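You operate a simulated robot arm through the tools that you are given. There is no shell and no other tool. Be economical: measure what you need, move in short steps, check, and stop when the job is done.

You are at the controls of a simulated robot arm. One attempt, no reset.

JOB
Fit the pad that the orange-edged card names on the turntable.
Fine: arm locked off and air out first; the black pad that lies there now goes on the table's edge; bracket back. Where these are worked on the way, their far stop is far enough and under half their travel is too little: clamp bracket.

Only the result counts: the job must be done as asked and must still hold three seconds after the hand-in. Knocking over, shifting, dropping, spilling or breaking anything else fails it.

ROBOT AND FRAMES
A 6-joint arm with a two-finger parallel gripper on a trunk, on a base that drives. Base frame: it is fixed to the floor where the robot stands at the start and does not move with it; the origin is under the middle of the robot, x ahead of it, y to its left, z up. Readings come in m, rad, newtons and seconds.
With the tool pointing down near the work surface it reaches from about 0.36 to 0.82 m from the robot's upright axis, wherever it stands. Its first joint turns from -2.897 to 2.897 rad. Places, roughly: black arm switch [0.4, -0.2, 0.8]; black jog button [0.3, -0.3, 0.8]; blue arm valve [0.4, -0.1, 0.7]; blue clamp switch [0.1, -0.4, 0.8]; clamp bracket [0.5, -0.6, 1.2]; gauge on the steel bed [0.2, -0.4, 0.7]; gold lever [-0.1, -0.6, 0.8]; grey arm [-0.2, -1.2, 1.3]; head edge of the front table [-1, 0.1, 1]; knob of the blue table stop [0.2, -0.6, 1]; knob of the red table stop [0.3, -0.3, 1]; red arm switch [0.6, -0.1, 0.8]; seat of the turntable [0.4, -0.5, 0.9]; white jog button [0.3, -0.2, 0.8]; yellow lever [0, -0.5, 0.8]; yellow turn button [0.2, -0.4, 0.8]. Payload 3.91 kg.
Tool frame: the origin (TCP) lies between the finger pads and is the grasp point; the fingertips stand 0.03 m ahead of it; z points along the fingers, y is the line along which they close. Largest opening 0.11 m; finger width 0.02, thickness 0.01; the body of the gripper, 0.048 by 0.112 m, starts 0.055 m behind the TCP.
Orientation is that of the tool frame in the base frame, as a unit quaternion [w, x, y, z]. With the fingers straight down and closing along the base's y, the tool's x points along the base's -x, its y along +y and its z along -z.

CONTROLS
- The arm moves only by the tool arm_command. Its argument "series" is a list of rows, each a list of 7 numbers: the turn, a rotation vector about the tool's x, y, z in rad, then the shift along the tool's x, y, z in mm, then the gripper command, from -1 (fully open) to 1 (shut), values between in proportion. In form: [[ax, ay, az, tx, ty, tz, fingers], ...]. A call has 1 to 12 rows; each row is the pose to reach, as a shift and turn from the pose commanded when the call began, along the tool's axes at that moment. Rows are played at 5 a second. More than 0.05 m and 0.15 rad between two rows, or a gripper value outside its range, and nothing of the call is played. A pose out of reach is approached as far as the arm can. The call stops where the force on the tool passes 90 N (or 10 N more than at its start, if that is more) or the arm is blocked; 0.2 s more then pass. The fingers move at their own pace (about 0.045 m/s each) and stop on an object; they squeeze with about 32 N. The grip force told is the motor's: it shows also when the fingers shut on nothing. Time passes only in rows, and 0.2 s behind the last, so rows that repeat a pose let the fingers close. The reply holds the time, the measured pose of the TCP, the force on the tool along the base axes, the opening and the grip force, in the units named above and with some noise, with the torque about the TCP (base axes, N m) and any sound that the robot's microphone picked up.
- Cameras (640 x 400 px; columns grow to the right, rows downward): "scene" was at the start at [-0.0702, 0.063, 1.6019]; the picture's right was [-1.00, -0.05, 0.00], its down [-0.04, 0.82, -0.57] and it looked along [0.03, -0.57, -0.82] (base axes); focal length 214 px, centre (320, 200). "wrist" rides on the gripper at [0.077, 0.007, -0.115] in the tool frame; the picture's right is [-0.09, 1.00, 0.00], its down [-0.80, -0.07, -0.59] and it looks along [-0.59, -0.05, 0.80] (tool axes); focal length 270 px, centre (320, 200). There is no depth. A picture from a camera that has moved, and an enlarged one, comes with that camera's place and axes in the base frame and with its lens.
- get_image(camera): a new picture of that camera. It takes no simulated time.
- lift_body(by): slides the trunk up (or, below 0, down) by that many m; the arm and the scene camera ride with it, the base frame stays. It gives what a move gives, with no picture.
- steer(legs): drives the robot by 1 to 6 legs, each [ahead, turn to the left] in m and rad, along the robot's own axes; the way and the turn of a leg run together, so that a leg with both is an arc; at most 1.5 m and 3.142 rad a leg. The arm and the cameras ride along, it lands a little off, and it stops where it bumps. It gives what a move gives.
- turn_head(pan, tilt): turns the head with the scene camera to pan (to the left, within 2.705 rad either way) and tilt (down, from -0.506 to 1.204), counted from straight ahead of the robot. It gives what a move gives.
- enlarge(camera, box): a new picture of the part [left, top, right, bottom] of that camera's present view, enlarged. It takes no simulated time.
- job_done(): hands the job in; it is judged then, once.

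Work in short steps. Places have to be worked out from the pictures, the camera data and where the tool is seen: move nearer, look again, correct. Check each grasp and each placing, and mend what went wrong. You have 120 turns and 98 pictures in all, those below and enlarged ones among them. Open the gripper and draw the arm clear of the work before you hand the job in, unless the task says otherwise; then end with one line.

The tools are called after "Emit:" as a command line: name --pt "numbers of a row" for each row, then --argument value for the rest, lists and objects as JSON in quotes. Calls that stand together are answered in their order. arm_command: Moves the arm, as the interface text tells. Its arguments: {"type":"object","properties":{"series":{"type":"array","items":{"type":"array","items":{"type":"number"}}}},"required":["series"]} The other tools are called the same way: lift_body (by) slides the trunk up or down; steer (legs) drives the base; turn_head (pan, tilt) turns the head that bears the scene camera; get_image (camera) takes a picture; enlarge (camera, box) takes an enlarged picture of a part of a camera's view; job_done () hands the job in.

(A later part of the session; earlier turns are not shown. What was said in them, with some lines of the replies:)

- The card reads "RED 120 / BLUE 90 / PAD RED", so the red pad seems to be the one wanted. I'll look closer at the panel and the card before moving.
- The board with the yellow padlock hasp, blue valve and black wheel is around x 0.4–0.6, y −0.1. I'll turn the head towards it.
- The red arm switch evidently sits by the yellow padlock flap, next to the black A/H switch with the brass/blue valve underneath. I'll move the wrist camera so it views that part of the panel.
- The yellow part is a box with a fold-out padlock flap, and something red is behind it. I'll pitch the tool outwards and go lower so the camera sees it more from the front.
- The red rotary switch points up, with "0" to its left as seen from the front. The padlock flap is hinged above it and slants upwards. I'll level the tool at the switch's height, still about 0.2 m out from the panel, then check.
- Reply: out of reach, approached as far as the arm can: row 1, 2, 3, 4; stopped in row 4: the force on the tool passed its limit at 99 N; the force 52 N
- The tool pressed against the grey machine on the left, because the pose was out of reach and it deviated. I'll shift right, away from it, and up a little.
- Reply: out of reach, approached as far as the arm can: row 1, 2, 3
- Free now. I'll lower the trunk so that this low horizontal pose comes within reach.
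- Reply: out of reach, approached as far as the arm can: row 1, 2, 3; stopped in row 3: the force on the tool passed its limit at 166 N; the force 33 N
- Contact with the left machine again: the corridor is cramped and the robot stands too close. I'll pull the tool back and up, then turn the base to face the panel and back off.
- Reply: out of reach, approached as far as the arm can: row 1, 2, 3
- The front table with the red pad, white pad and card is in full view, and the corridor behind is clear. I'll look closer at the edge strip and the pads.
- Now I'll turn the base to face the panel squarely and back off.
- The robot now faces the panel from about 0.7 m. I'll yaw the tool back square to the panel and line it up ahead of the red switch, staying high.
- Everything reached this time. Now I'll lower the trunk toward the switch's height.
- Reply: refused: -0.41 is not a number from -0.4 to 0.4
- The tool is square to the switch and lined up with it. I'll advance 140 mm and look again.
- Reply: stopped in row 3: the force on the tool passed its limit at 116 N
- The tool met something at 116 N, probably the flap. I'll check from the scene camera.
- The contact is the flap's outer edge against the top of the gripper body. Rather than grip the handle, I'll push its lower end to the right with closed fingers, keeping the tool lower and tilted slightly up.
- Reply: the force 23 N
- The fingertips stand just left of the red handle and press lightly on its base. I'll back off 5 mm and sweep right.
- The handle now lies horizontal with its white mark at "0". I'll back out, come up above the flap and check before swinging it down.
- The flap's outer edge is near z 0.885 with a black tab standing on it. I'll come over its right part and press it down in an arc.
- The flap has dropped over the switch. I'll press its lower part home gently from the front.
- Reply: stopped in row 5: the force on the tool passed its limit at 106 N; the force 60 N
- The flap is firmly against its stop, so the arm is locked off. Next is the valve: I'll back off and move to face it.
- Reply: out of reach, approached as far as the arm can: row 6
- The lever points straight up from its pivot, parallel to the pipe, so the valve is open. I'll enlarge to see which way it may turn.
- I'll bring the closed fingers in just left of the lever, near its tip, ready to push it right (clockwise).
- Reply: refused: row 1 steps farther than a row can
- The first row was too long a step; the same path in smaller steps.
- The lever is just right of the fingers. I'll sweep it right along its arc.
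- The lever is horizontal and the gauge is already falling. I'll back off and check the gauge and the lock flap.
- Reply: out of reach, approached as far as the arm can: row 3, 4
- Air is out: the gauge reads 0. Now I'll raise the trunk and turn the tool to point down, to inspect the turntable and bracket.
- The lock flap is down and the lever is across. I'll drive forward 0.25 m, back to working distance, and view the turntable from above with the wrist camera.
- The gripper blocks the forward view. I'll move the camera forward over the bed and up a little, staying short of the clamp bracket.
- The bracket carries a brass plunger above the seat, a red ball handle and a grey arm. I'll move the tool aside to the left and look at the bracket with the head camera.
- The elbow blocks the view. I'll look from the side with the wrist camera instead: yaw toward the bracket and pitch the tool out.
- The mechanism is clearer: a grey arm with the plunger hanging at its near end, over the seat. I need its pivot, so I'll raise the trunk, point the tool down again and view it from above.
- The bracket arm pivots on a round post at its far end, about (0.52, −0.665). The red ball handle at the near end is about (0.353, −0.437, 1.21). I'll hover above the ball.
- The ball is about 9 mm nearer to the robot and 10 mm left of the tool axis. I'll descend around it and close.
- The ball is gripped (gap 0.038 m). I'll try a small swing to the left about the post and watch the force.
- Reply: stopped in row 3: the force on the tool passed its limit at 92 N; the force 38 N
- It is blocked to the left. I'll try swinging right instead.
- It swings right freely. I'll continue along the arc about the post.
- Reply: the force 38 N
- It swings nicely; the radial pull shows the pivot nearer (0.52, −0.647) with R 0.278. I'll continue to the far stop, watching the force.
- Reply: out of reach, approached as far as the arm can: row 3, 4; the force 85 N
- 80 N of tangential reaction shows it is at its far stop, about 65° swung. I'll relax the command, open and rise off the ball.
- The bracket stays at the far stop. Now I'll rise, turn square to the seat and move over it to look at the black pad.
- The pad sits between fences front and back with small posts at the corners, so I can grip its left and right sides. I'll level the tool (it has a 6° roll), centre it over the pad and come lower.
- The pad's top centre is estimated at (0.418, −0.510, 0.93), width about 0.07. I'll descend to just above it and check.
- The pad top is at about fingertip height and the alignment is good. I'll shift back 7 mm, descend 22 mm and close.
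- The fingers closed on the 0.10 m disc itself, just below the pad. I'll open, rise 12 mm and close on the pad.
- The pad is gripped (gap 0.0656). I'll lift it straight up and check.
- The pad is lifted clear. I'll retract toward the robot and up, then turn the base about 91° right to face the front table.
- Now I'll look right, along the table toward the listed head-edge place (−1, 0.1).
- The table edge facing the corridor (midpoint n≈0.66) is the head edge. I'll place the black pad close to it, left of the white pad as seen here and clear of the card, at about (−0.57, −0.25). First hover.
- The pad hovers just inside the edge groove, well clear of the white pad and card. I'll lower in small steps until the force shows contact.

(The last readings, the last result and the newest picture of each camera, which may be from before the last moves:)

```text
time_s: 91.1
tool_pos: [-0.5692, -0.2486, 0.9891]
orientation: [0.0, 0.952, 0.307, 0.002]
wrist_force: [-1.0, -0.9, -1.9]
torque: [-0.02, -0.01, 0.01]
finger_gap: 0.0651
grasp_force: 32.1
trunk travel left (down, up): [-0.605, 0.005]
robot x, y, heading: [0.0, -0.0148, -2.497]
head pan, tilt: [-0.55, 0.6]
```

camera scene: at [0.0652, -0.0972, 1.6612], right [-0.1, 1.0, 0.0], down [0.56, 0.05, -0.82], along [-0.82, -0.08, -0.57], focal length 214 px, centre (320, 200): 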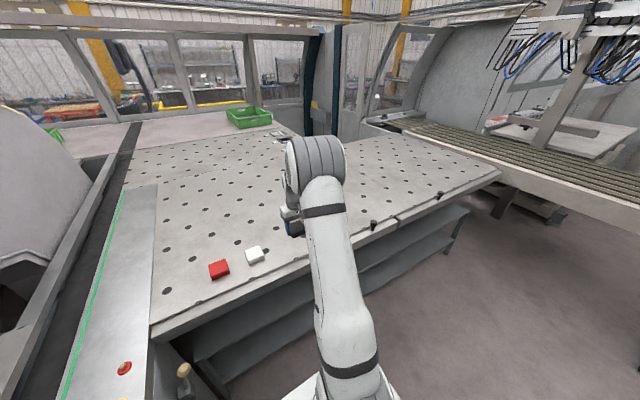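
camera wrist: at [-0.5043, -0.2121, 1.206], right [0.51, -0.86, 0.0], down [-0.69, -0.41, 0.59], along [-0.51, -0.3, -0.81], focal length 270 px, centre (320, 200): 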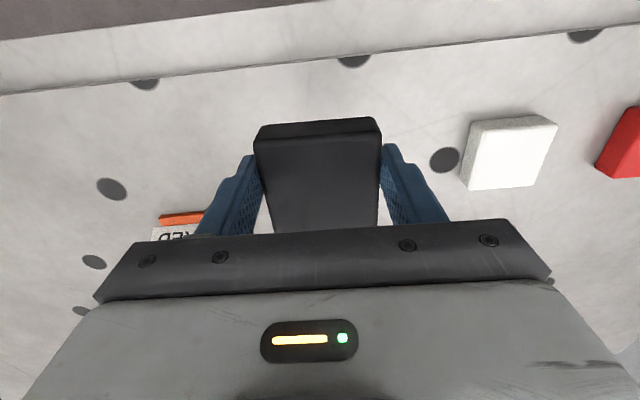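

No contact yet; I'll continue down carefully.

Emit:
arm_command --pt "0 0 0 0 0 4 1" --pt "0 0 0 0 0 8 1" --pt "0 0 0 0 0 12 1" --pt "0 0 0 0 0 16 1"

Emit:
enlarge --camera "wrist" --box '[120, 0, 600, 240]'

```text
time_s: 92.1
tool_pos: [-0.5683, -0.249, 0.9812]
orientation: [0.0, 0.952, 0.307, -0.005]
wrist_force: [-0.3, -2.8, 61.4]
torque: [-0.51, -0.14, -0.05]
finger_gap: 0.0654
grasp_force: 32.0
trunk travel left (down, up): [-0.605, 0.005]
robot x, y, heading: [0.0016, -0.0179, -2.498]
head pan, tilt: [-0.55, 0.6]
```

```text
1.33 times, centred on (360, 120) of wrist
camera zoom: at [-0.501, -0.209, 1.0963], right [0.51, -0.86, 0.0], down [-0.69, -0.41, 0.6], along [-0.52, -0.31, -0.8], focal length 360 px, centre (267, 307)
```

zoom: 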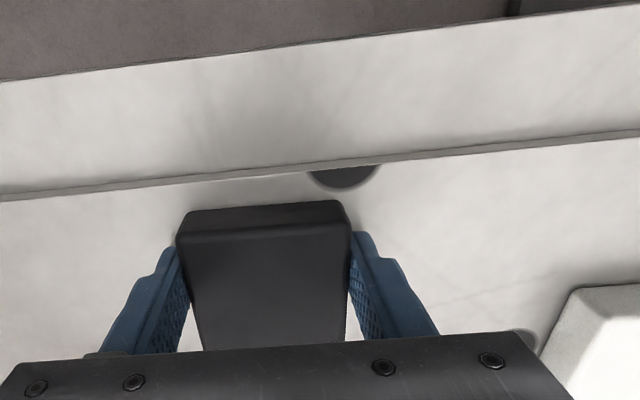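

Firm contact at TCP z 0.982. I'll relieve the press, open and rise.

Emit:
arm_command --pt "0 0 0 0 0 -7 1" --pt "0 0 0 0 0 -7 0.2" --pt "0 0 0 0 0 -7 -0.6" --pt "0 0 0 0 0 -7 -0.8" --pt "0 0 0 0 0 -30 -0.8" --pt "0 0 0 0 0 -70 -0.8" --pt "0 0 0 0 0 -115 -0.8"

Emit:
get_image --camera "wrist"

```text
time_s: 93.7
tool_pos: [-0.5706, -0.2484, 1.093]
orientation: [0.0, 0.952, 0.306, 0.002]
wrist_force: [0.3, -0.5, 0.0]
torque: [-0.02, 0.02, 0.04]
finger_gap: 0.0987
grasp_force: 0.0
trunk travel left (down, up): [-0.605, 0.005]
robot x, y, heading: [0.0013, -0.0149, -2.498]
head pan, tilt: [-0.55, 0.6]
```

```text
27 pictures are left
camera wrist: at [-0.5031, -0.2092, 1.2085], right [0.51, -0.86, 0.0], down [-0.69, -0.41, 0.59], along [-0.51, -0.3, -0.81], focal length 270 px, centre (320, 200)
```

wrist: 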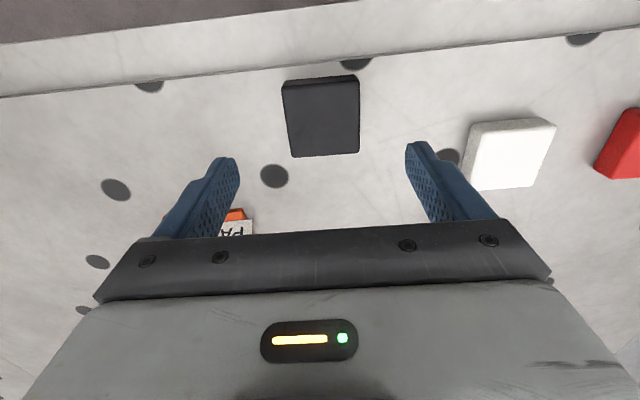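

The black pad rests flat by the edge. Now over to the red pad, about (−0.424, −0.534).

Emit:
arm_command --pt "0 0 0 -6 45 0 -1" --pt "0 0 0 -13 91 0 -1" --pt "0 0 0 -20 136 0 -1" --pt "0 0 0 -27 182 0 -1" --pt "0 0 0 -34 227 0 -1" --pt "0 0 0 -41 272 0 -1" --pt "0 0 0 -48 317 0 -1"

Emit:
get_image --camera "wrist"

```text
time_s: 95.3
tool_pos: [-0.4234, -0.5345, 1.0885]
orientation: [-0.001, 0.952, 0.307, 0.002]
wrist_force: [0.4, -0.7, -0.5]
torque: [0.02, -0.01, 0.01]
finger_gap: 0.1098
grasp_force: 0.1
trunk travel left (down, up): [-0.605, 0.005]
robot x, y, heading: [-0.0025, -0.0136, -2.496]
head pan, tilt: [-0.55, 0.6]
```

```text
26 pictures are left
camera wrist: at [-0.3565, -0.4962, 1.2045], right [0.51, -0.86, 0.0], down [-0.69, -0.41, 0.59], along [-0.51, -0.3, -0.81], focal length 270 px, centre (320, 200)
```

wrist: 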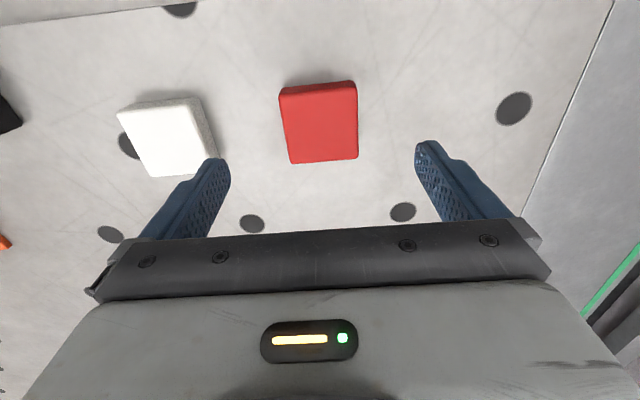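

The red pad lies nearly the same way in the fingers as the black one did. I'll shift 5 mm outward, descend to z 0.983 and grip.

Emit:
arm_command --pt "0 0 0 -3 -1 40 -1" --pt "0 0 0 -5 -2 80 -1" --pt "0 0 0 -5 -2 105 -1" --pt "0 0 0 -5 -2 105 0.3" --pt "0 0 0 -5 -2 105 1" --pt "0 0 0 -5 -2 105 1" --pt "0 0 0 -5 -2 105 1" --pt "0 0 0 -5 -2 85 1" --pt "0 0 0 -5 -2 45 1" --pt "0 0 0 -5 -2 0 1" --pt "0 0 0 -5 -2 -45 1" --pt "0 0 0 -5 -2 -90 1"

Emit:
get_image --camera "wrist"

```text
time_s: 97.9
tool_pos: [-0.429, -0.5358, 1.18]
orientation: [-0.001, 0.952, 0.307, 0.002]
wrist_force: [0.3, 0.8, -0.9]
torque: [-0.02, 0.01, 0.01]
finger_gap: 0.0654
grasp_force: 31.9
trunk travel left (down, up): [-0.605, 0.005]
robot x, y, heading: [0.0032, -0.0155, -2.494]
head pan, tilt: [-0.55, 0.6]
```

```text
25 pictures are left
camera wrist: at [-0.3621, -0.4965, 1.2966], right [0.51, -0.86, 0.0], down [-0.69, -0.41, 0.59], along [-0.51, -0.3, -0.81], focal length 270 px, centre (320, 200)
```

wrist: 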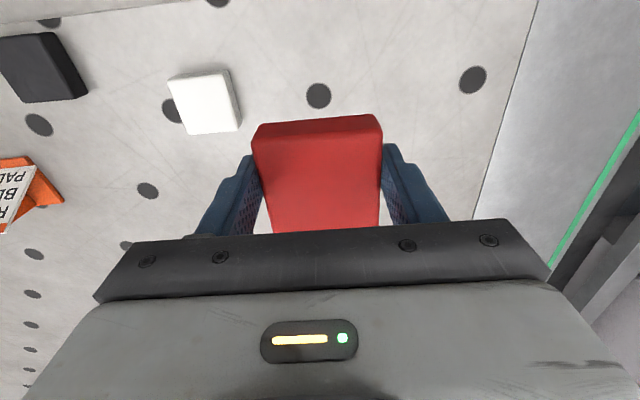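

The red pad is gripped just as the black one was. I'll retract, rise and turn the base back to face the seat.

Emit:
arm_command --pt "0 0 0 40 0 -12 1" --pt "0 0 0 80 0 -25 1" --pt "0 0 0 120 0 -38 1" --pt "0 0 0 160 0 -48 1"

Emit:
steer --legs '[[0, 1.54]]'

Emit:
get_image --camera "wrist"

```text
time_s: 98.9
tool_pos: [-0.2954, -0.4408, 1.2289]
orientation: [0.001, 0.952, 0.306, 0.001]
wrist_force: [0.5, 0.1, -1.4]
torque: [-0.01, 0.01, 0.01]
finger_gap: 0.065
grasp_force: 32.7
trunk travel left (down, up): [-0.605, 0.005]
robot x, y, heading: [0.0001, -0.0189, -2.49]
head pan, tilt: [-0.55, 0.6]
```

```text
time_s: 103.2
tool_pos: [0.4289, -0.3144, 1.2276]
orientation: [-0.001, 0.456, 0.89, 0.001]
wrist_force: [0.4, -0.4, -1.6]
torque: [0.02, 0.01, 0.0]
finger_gap: 0.0652
grasp_force: 32.3
trunk travel left (down, up): [-0.605, 0.005]
robot x, y, heading: [-0.0196, -0.0314, -0.931]
head pan, tilt: [-0.55, 0.6]
```

```text
24 pictures are left
camera wrist: at [0.3893, -0.248, 1.3436], right [0.86, 0.51, 0.0], down [0.41, -0.69, 0.59], along [0.3, -0.51, -0.81], focal length 270 px, centre (320, 200)
```

wrist: 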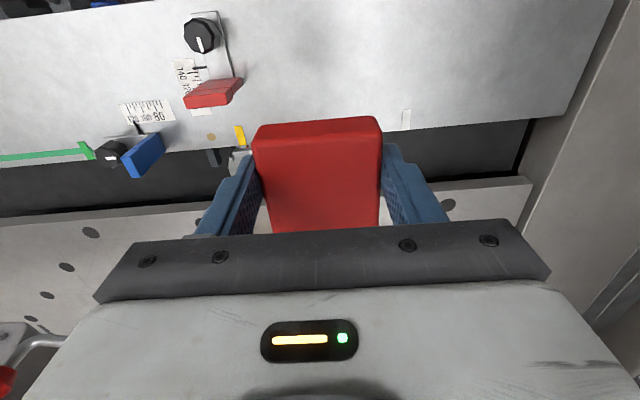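

Back in place. I'll move over the seat at z 1.14, to the pose I lifted the black pad to, and check against the disc.

Emit:
arm_command --pt "0 0 -0.006 -36 -30 0 1" --pt "0 0 -0.012 -72 -60 10 1" --pt "0 0 -0.018 -108 -91 30 1" --pt "0 0 -0.026 -145 -122 60 1" --pt "0 0 -0.026 -145 -122 88 1" --pt "0 0 -0.026 -145 -122 88 1"

Emit:
get_image --camera "wrist"

```text
refused: row 3 steps farther than a row can; nothing moved
```

```text
23 pictures are left
camera wrist: at [0.3893, -0.248, 1.3436], right [0.86, 0.51, 0.0], down [0.41, -0.69, 0.59], along [0.3, -0.51, -0.81], focal length 270 px, centre (320, 200)
```

wrist: 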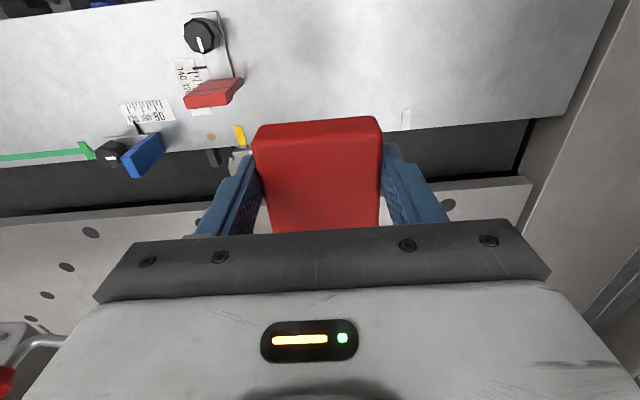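

Step too long; the same path in shorter steps.

Emit:
arm_command --pt "0 0 -0.005 -30 -25 0 1" --pt "0 0 -0.01 -60 -50 5 1" --pt "0 0 -0.015 -90 -75 15 1" --pt "0 0 -0.02 -120 -100 25 1" --pt "0 0 -0.026 -145 -122 45 1" --pt "0 0 -0.026 -145 -122 88 1" --pt "0 0 -0.026 -145 -122 88 1"

Emit:
get_image --camera "wrist"

```text
time_s: 104.8
tool_pos: [0.4133, -0.5033, 1.1426]
orientation: [-0.001, 0.445, 0.896, 0.001]
wrist_force: [0.5, -0.3, -1.2]
torque: [-0.02, 0.0, 0.03]
finger_gap: 0.0655
grasp_force: 32.2
trunk travel left (down, up): [-0.605, 0.005]
robot x, y, heading: [-0.023, -0.0276, -0.936]
head pan, tilt: [-0.55, 0.6]
```

```text
22 pictures are left
camera wrist: at [0.3721, -0.4372, 1.257], right [0.85, 0.53, 0.0], down [0.43, -0.68, 0.59], along [0.32, -0.5, -0.81], focal length 270 px, centre (320, 200)
```

wrist: 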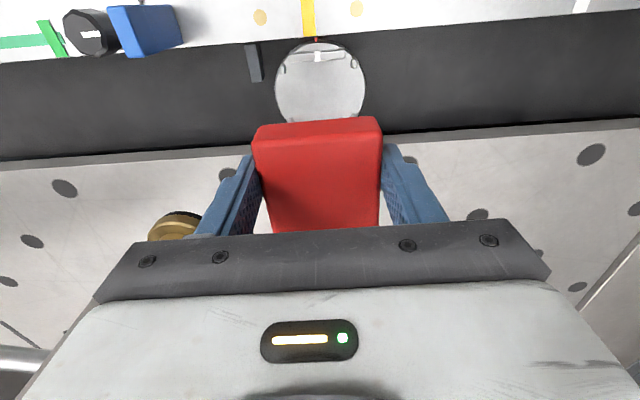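

The view matches the one from lifting the black pad to within a pixel or two. I'll descend close to the seat and check the fit between fences and posts.

Emit:
arm_command --pt "0 0 0 -1 0 45 1" --pt "0 0 0 -2 0 90 1" --pt "0 0 0 -2 0 130 1" --pt "0 0 0 -2 0 155 1" --pt "0 0 0 -2 0 155 1"

Emit:
enlarge --camera "wrist" --box '[200, 50, 440, 240]'

```text
time_s: 106.0
tool_pos: [0.4151, -0.5041, 0.984]
orientation: [-0.001, 0.445, 0.896, 0.001]
wrist_force: [-0.4, -0.2, -1.2]
torque: [-0.01, 0.02, 0.0]
finger_gap: 0.0652
grasp_force: 31.1
trunk travel left (down, up): [-0.605, 0.005]
robot x, y, heading: [-0.0214, -0.0329, -0.938]
head pan, tilt: [-0.55, 0.6]
```

```text
2.11 times, centred on (320, 145) of wrist
camera zoom: at [0.374, -0.4395, 1.1009], right [0.85, 0.53, 0.0], down [0.43, -0.68, 0.59], along [0.32, -0.5, -0.81], focal length 569 px, centre (320, 316)
```

zoom: 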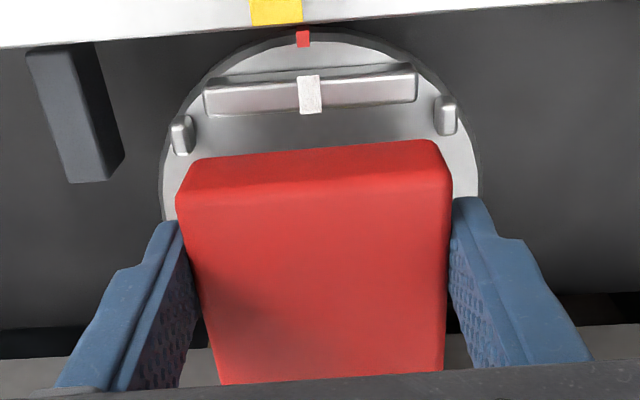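

Centred between the posts. I'll lower the last 20 mm in small steps.

Emit:
arm_command --pt "0 0 0 0 0 6 1" --pt "0 0 0 0 0 12 1" --pt "0 0 0 0 0 17 1" --pt "0 0 0 0 0 21 1" --pt "0 0 0 0 0 24 1"

Emit:
enlarge --camera "wrist" --box '[200, 50, 440, 240]'

```text
time_s: 107.2
tool_pos: [0.4146, -0.5037, 0.9604]
orientation: [-0.002, 0.444, 0.896, 0.0]
wrist_force: [-0.6, 0.1, -1.6]
torque: [0.0, 0.0, 0.0]
finger_gap: 0.0653
grasp_force: 32.4
trunk travel left (down, up): [-0.605, 0.005]
robot x, y, heading: [-0.0214, -0.0335, -0.931]
head pan, tilt: [-0.55, 0.6]
```

```text
2.11 times, centred on (320, 145) of wrist
camera zoom: at [0.3735, -0.4385, 1.0761], right [0.85, 0.53, 0.0], down [0.43, -0.68, 0.59], along [0.32, -0.5, -0.81], focal length 569 px, centre (320, 316)
```

zoom: 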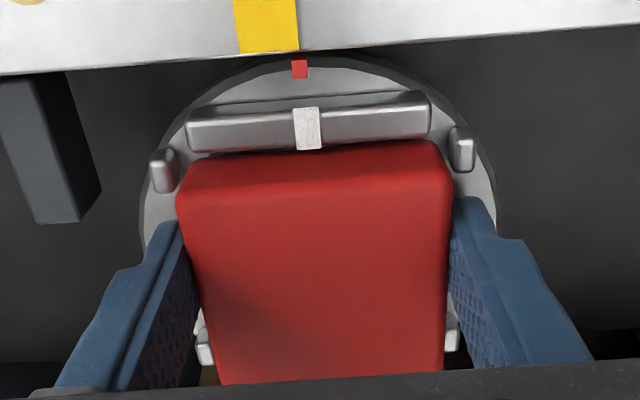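

It's inside the fences with no contact yet. A few more millimetres.

Emit:
arm_command --pt "0 0 0 0 0 2 1" --pt "0 0 0 0 0 4 1" --pt "0 0 0 0 0 6 1"

```text
time_s: 108.0
tool_pos: [0.4141, -0.5047, 0.9589]
orientation: [0.003, 0.445, 0.895, -0.001]
wrist_force: [3.7, 0.7, 35.4]
torque: [0.57, 0.63, 0.0]
finger_gap: 0.0653
grasp_force: 31.4
trunk travel left (down, up): [-0.605, 0.005]
robot x, y, heading: [-0.0176, -0.033, -0.933]
head pan, tilt: [-0.55, 0.6]
```

Contact at z 0.959, matching the black pad's seating height. I'll relieve, release, rise and inspect.

Emit:
arm_command --pt "0 0 0 0 0 -4 1" --pt "0 0 0 0 0 -4 0.2" --pt "0 0 0 0 0 -4 -0.6" --pt "0 0 0 0 0 -4 -0.9" --pt "0 0 0 0 0 -25 -0.9" --pt "0 0 0 0 0 -65 -0.9" --pt "0 0 0 0 0 -110 -0.9"

Emit:
enlarge --camera "wrist" --box '[240, 30, 400, 160]'

```text
time_s: 109.6
tool_pos: [0.4128, -0.5038, 1.0653]
orientation: [-0.002, 0.444, 0.896, 0.001]
wrist_force: [-0.2, 0.6, 0.0]
torque: [0.02, 0.0, 0.0]
finger_gap: 0.1044
grasp_force: 0.0
trunk travel left (down, up): [-0.605, 0.005]
robot x, y, heading: [-0.0219, -0.0301, -0.934]
head pan, tilt: [-0.55, 0.6]
```

```text
3.08 times, centred on (320, 95) of wrist
camera zoom: at [0.3719, -0.4387, 1.1817], right [0.85, 0.53, 0.0], down [0.43, -0.68, 0.59], along [0.32, -0.5, -0.81], focal length 832 px, centre (320, 523)
```

zoom: 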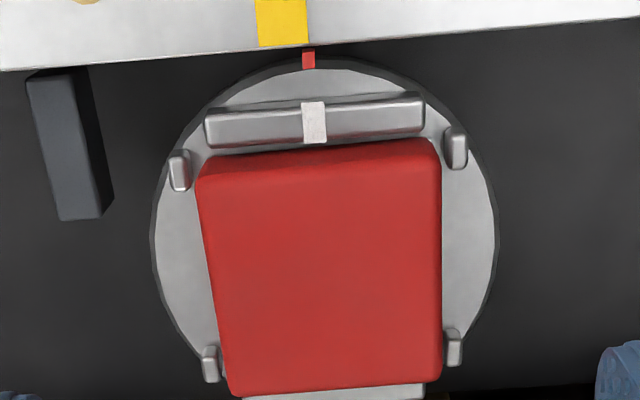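

The red pad sits square between fences and posts. Now the bracket: I'll rise, and go back over the red ball.

Emit:
arm_command --pt "0 0 0 0 0 -48 -1" --pt "0 0 0 0 0 -96 -1" --pt "0 0 0 0 0 -144 -1" --pt "0 0 0 0 0 -192 -1" --pt "0 0 0 0 0 -240 -1"

Emit:
arm_command --pt "0 0 -0.13 -8 -28 0 -1" --pt "0 0 -0.26 -16 -56 0 -1" --pt "0 0 -0.39 -25 -84 0 -1" --pt "0 0 -0.52 -33 -112 0 -1" --pt "0 0 -0.65 -41 -140 0 -1" --pt "0 0 -0.78 -50 -168 0 -1" --pt "0 0 -0.91 -58 -196 0 -1" --pt "0 0 -1.04 -66 -224 0 -1" --pt "0 0 -1.166 -74 -253 0 -1"

Emit:
get_image --camera "wrist"

```text
time_s: 110.8
tool_pos: [0.4138, -0.5049, 1.3066]
orientation: [-0.002, 0.444, 0.896, 0.001]
wrist_force: [-0.4, 0.9, 0.3]
torque: [0.0, 0.0, 0.0]
finger_gap: 0.1099
grasp_force: 0.1
trunk travel left (down, up): [-0.605, 0.005]
robot x, y, heading: [-0.0184, -0.0317, -0.932]
head pan, tilt: [-0.55, 0.6]
```

```text
time_s: 112.8
tool_pos: [0.2597, -0.7119, 1.3043]
orientation: [0.0, -0.124, 0.992, 0.002]
wrist_force: [-4.5, 29.5, -3.6]
torque: [-1.28, -0.23, 0.46]
finger_gap: 0.0958
grasp_force: 0.0
trunk travel left (down, up): [-0.605, 0.005]
robot x, y, heading: [-0.0214, -0.0336, -0.932]
head pan, tilt: [-0.55, 0.6]
```

```text
18 pictures are left
camera wrist: at [0.183, -0.7252, 1.4205], right [-0.16, 0.99, 0.0], down [0.79, 0.13, 0.59], along [0.59, 0.1, -0.8], focal length 270 px, centre (320, 200)
```

wrist: 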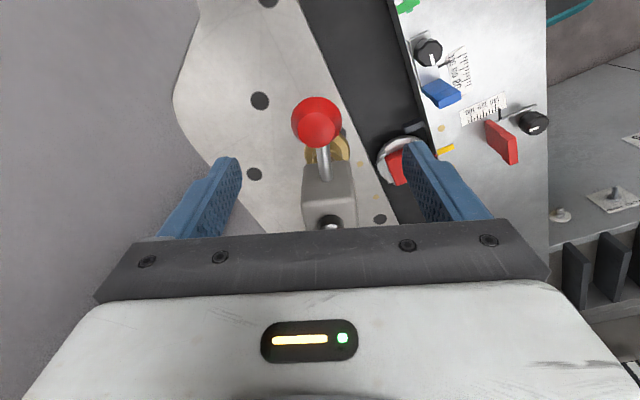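

A finger brushes the grey carriage with the jaws wide open. I'll narrow them first, then descend onto the ball, which is centred under the tool.

Emit:
arm_command --pt "0 0 0 0 3 0 -0.1" --pt "0 0 0 0 3 0 -0.1" --pt "0 0 0 0 3 30 -0.1" --pt "0 0 0 0 3 60 -0.1" --pt "0 0 0 0 3 84 -0.1" --pt "0 0 0 0 3 84 1" --pt "0 0 0 0 3 84 1"

Emit:
get_image --camera "wrist"

```text
time_s: 114.4
tool_pos: [0.258, -0.7128, 1.2194]
orientation: [0.0, -0.122, 0.993, 0.002]
wrist_force: [-0.4, 0.5, -1.2]
torque: [-0.13, -0.06, 0.12]
finger_gap: 0.0378
grasp_force: 30.9
trunk travel left (down, up): [-0.605, 0.005]
robot x, y, heading: [-0.0171, -0.0331, -0.931]
head pan, tilt: [-0.55, 0.6]
```

```text
17 pictures are left
camera wrist: at [0.1814, -0.7259, 1.3346], right [-0.16, 0.99, 0.0], down [0.8, 0.12, 0.59], along [0.59, 0.1, -0.8], focal length 270 px, centre (320, 200)
```

wrist: 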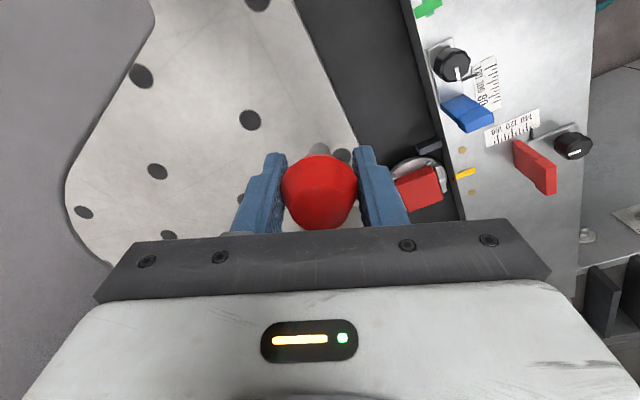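

Ball gripped. Swinging the bracket back along its arc.

Emit:
arm_command --pt "0 0 0.14 1 39 0 1" --pt "0 0 0.28 -7 76 0 1" --pt "0 0 0.42 -20 112 0 1" --pt "0 0 0.56 -38 146 0 1" --pt "0 0 0.7 -60 177 0 1" --pt "0 0 0.84 -87 204 0 1" --pt "0 0 0.98 -117 228 0 1" --pt "0 0 1.1 -146 245 0 1"

```text
time_s: 116.2
tool_pos: [0.338, -0.4387, 1.2198]
orientation: [-0.003, 0.414, 0.91, 0.002]
wrist_force: [-7.3, 13.9, -29.7]
torque: [0.15, -0.06, 0.28]
finger_gap: 0.0375
grasp_force: 44.9
trunk travel left (down, up): [-0.605, 0.005]
robot x, y, heading: [-0.0242, -0.0326, -0.937]
head pan, tilt: [-0.55, 0.6]
```

Almost home. I'll push the last bit up to its stop.

Emit:
arm_command --pt "0 0 0.03 0 8 0 1" --pt "0 0 0.06 0 16 0 1" --pt "0 0 0.08 0 24 0 1"

```text
time_s: 117.0
tool_pos: [0.3571, -0.4247, 1.2191]
orientation: [-0.003, 0.45, 0.893, 0.001]
wrist_force: [-15.5, 4.6, -27.6]
torque: [0.36, -0.15, 0.27]
finger_gap: 0.0376
grasp_force: 45.3
trunk travel left (down, up): [-0.605, 0.005]
robot x, y, heading: [-0.0211, -0.0327, -0.94]
head pan, tilt: [-0.55, 0.6]
```

Emit:
arm_command --pt "0 0 0 0 6 0 1" --pt "0 0 0 0 12 0 1"

Emit:
get_image --camera "wrist"

```text
time_s: 117.6
tool_pos: [0.3579, -0.4228, 1.2211]
orientation: [-0.003, 0.452, 0.892, 0.002]
wrist_force: [-52.3, -22.6, -30.1]
torque: [0.21, -0.74, -0.24]
finger_gap: 0.0376
grasp_force: 44.7
trunk travel left (down, up): [-0.605, 0.005]
robot x, y, heading: [-0.0217, -0.0341, -0.938]
head pan, tilt: [-0.55, 0.6]
```

```text
16 pictures are left
camera wrist: at [0.3183, -0.3582, 1.3365], right [0.85, 0.52, 0.0], down [0.42, -0.69, 0.59], along [0.31, -0.5, -0.81], focal length 270 px, centre (320, 200)
```

wrist: 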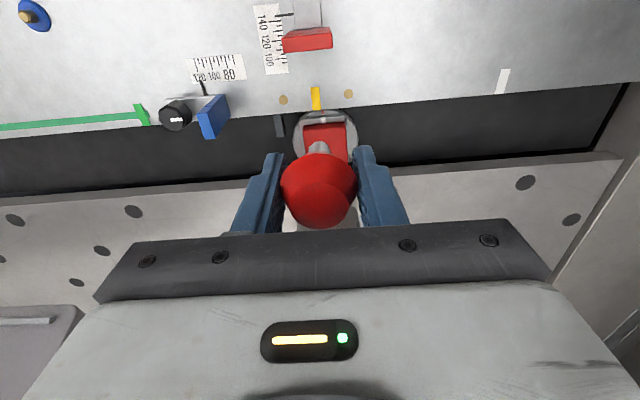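

The bracket is at its home stop: 56 N with no further movement. I'll relax, open and rise.

Emit:
arm_command --pt "0 0 0 0 -8 2 1" --pt "0 0 0 0 -12 2 0.3" --pt "0 0 0 0 -12 2 -0.4" --pt "0 0 0 0 -12 2 -0.6" --pt "0 0 0 0 -12 -30 -0.6" --pt "0 0 0 0 -12 -75 -0.6" --pt "0 0 0 0 -12 -100 -0.6"

Emit:
get_image --camera "wrist"

```text
time_s: 119.2
tool_pos: [0.358, -0.4243, 1.3213]
orientation: [-0.001, 0.451, 0.892, 0.001]
wrist_force: [0.2, 0.0, -0.1]
torque: [0.0, 0.01, 0.03]
finger_gap: 0.0879
grasp_force: 0.1
trunk travel left (down, up): [-0.605, 0.005]
robot x, y, heading: [-0.0205, -0.028, -0.935]
head pan, tilt: [-0.55, 0.6]
```

```text
15 pictures are left
camera wrist: at [0.3178, -0.3585, 1.4373], right [0.85, 0.52, 0.0], down [0.42, -0.69, 0.59], along [0.31, -0.51, -0.81], focal length 270 px, centre (320, 200)
```

wrist: 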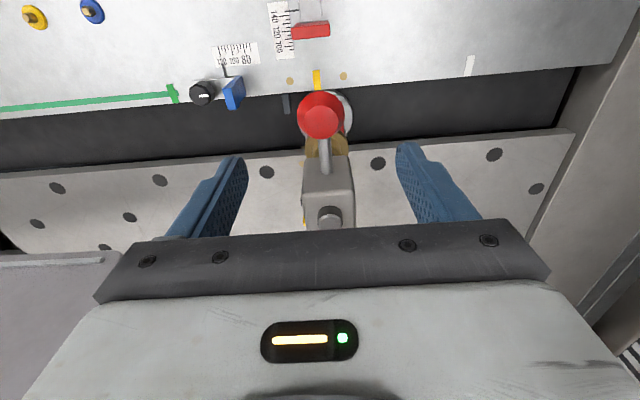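

The bracket is home over the seat. I'll draw the arm clear and take final checks.

Emit:
arm_command --pt "0 0 0 45 0 -10 -0.6" --pt "0 0 0 90 0 -20 -0.6" --pt "0 0 0 130 0 -25 -0.6" --pt "0 0 0 130 40 -25 -0.6" --pt "0 0 0 130 80 -25 -0.6" --pt "0 0 0 130 120 -25 -0.6" --pt "0 0 0 130 160 -25 -0.6"

Emit:
turn_head --pan -0.25 --tilt 0.65

Emit:
get_image --camera "scene"

Emit:
get_image --camera "wrist"

```text
time_s: 120.8
tool_pos: [0.4108, -0.2235, 1.3458]
orientation: [-0.002, 0.451, 0.893, 0.001]
wrist_force: [-0.1, 0.0, 0.4]
torque: [-0.02, 0.03, 0.01]
finger_gap: 0.088
grasp_force: 0.1
trunk travel left (down, up): [-0.605, 0.005]
robot x, y, heading: [-0.0169, -0.0317, -0.935]
head pan, tilt: [-0.55, 0.6]
```

```text
time_s: 121.6
tool_pos: [0.4088, -0.2237, 1.3473]
orientation: [-0.002, 0.451, 0.893, 0.0]
wrist_force: [-0.3, 0.1, -0.1]
torque: [0.0, -0.01, 0.02]
finger_gap: 0.0882
grasp_force: 0.1
trunk travel left (down, up): [-0.605, 0.005]
robot x, y, heading: [-0.0187, -0.0326, -0.933]
head pan, tilt: [-0.25, 0.649]
```

```text
14 pictures are left
camera scene: at [0.0893, 0.0397, 1.6568], right [-0.93, -0.38, 0.0], down [-0.23, 0.56, -0.8], along [0.3, -0.74, -0.6], focal length 214 px, centre (320, 200)
```

scene: 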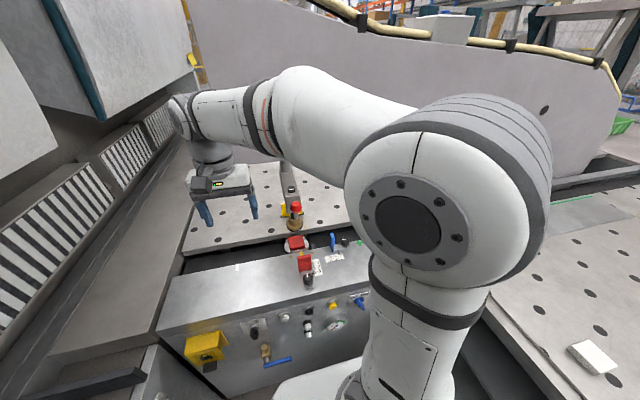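

```text
13 pictures are left
camera wrist: at [0.3687, -0.158, 1.4622], right [0.85, 0.52, 0.0], down [0.42, -0.69, 0.59], along [0.31, -0.51, -0.81], focal length 270 px, centre (320, 200)
```

wrist: 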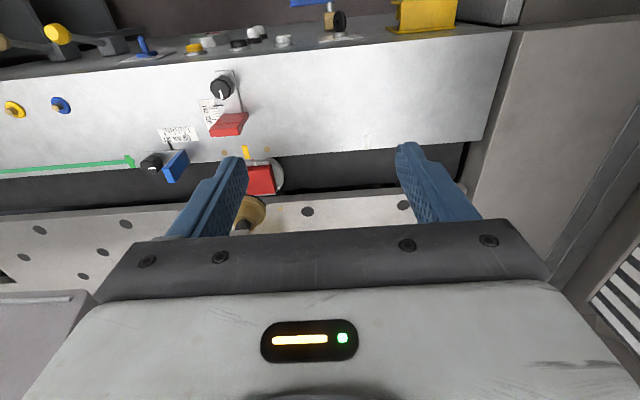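

Emit:
enlarge --camera "scene" --box '[160, 150, 380, 390]'

Emit:
enlarge --camera "wrist" --box '[200, 130, 340, 240]'

```text
1.67 times, centred on (270, 270) of scene
camera zoom: at [0.0893, 0.0397, 1.6568], right [-0.93, -0.38, 0.0], down [-0.23, 0.56, -0.8], along [0.3, -0.74, -0.6], focal length 358 px, centre (403, 83)
```

zoom: 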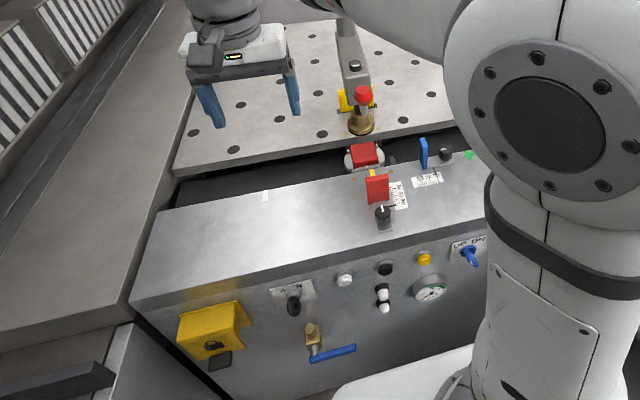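

```text
3.64 times, centred on (270, 185) of wrist
camera zoom: at [0.3687, -0.158, 1.4622], right [0.85, 0.52, 0.0], down [0.42, -0.69, 0.59], along [0.31, -0.51, -0.81], focal length 983 px, centre (502, 254)
```

zoom: 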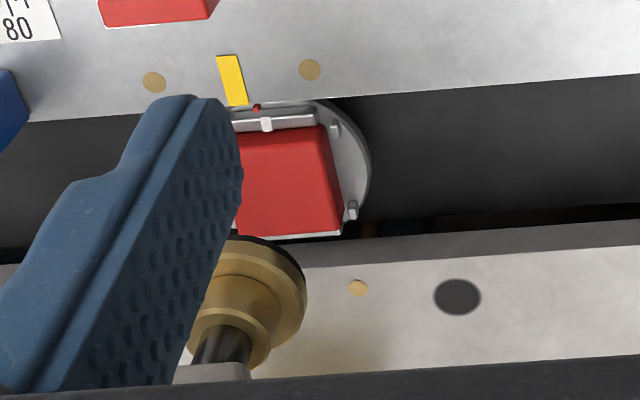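

Everything checks out. The lock flap is down, the valve lever is across with the gauge at zero, the red pad is seated, the bracket is home and the black pad is on the table edge. I'll open the gripper fully and hand in.

Emit:
arm_command --pt "0 0 0 0 0 0 -1" --pt "0 0 0 0 0 0 -1"

Emit:
job_done

```text
time_s: 122.2
tool_pos: [0.4093, -0.2239, 1.3457]
orientation: [-0.002, 0.451, 0.893, 0.001]
wrist_force: [-0.3, 0.0, 0.5]
torque: [0.0, -0.01, -0.03]
finger_gap: 0.1098
grasp_force: 0.0
trunk travel left (down, up): [-0.605, 0.005]
robot x, y, heading: [-0.0232, -0.0343, -0.936]
head pan, tilt: [-0.25, 0.649]
```

```text
The job is handed in.
```

The red pad is on the turntable; the arm was locked off and the air let out first (gauge at 0), the black pad lies at the front table's corridor-side edge, which I took as its head edge, and the bracket is back at its home stop.
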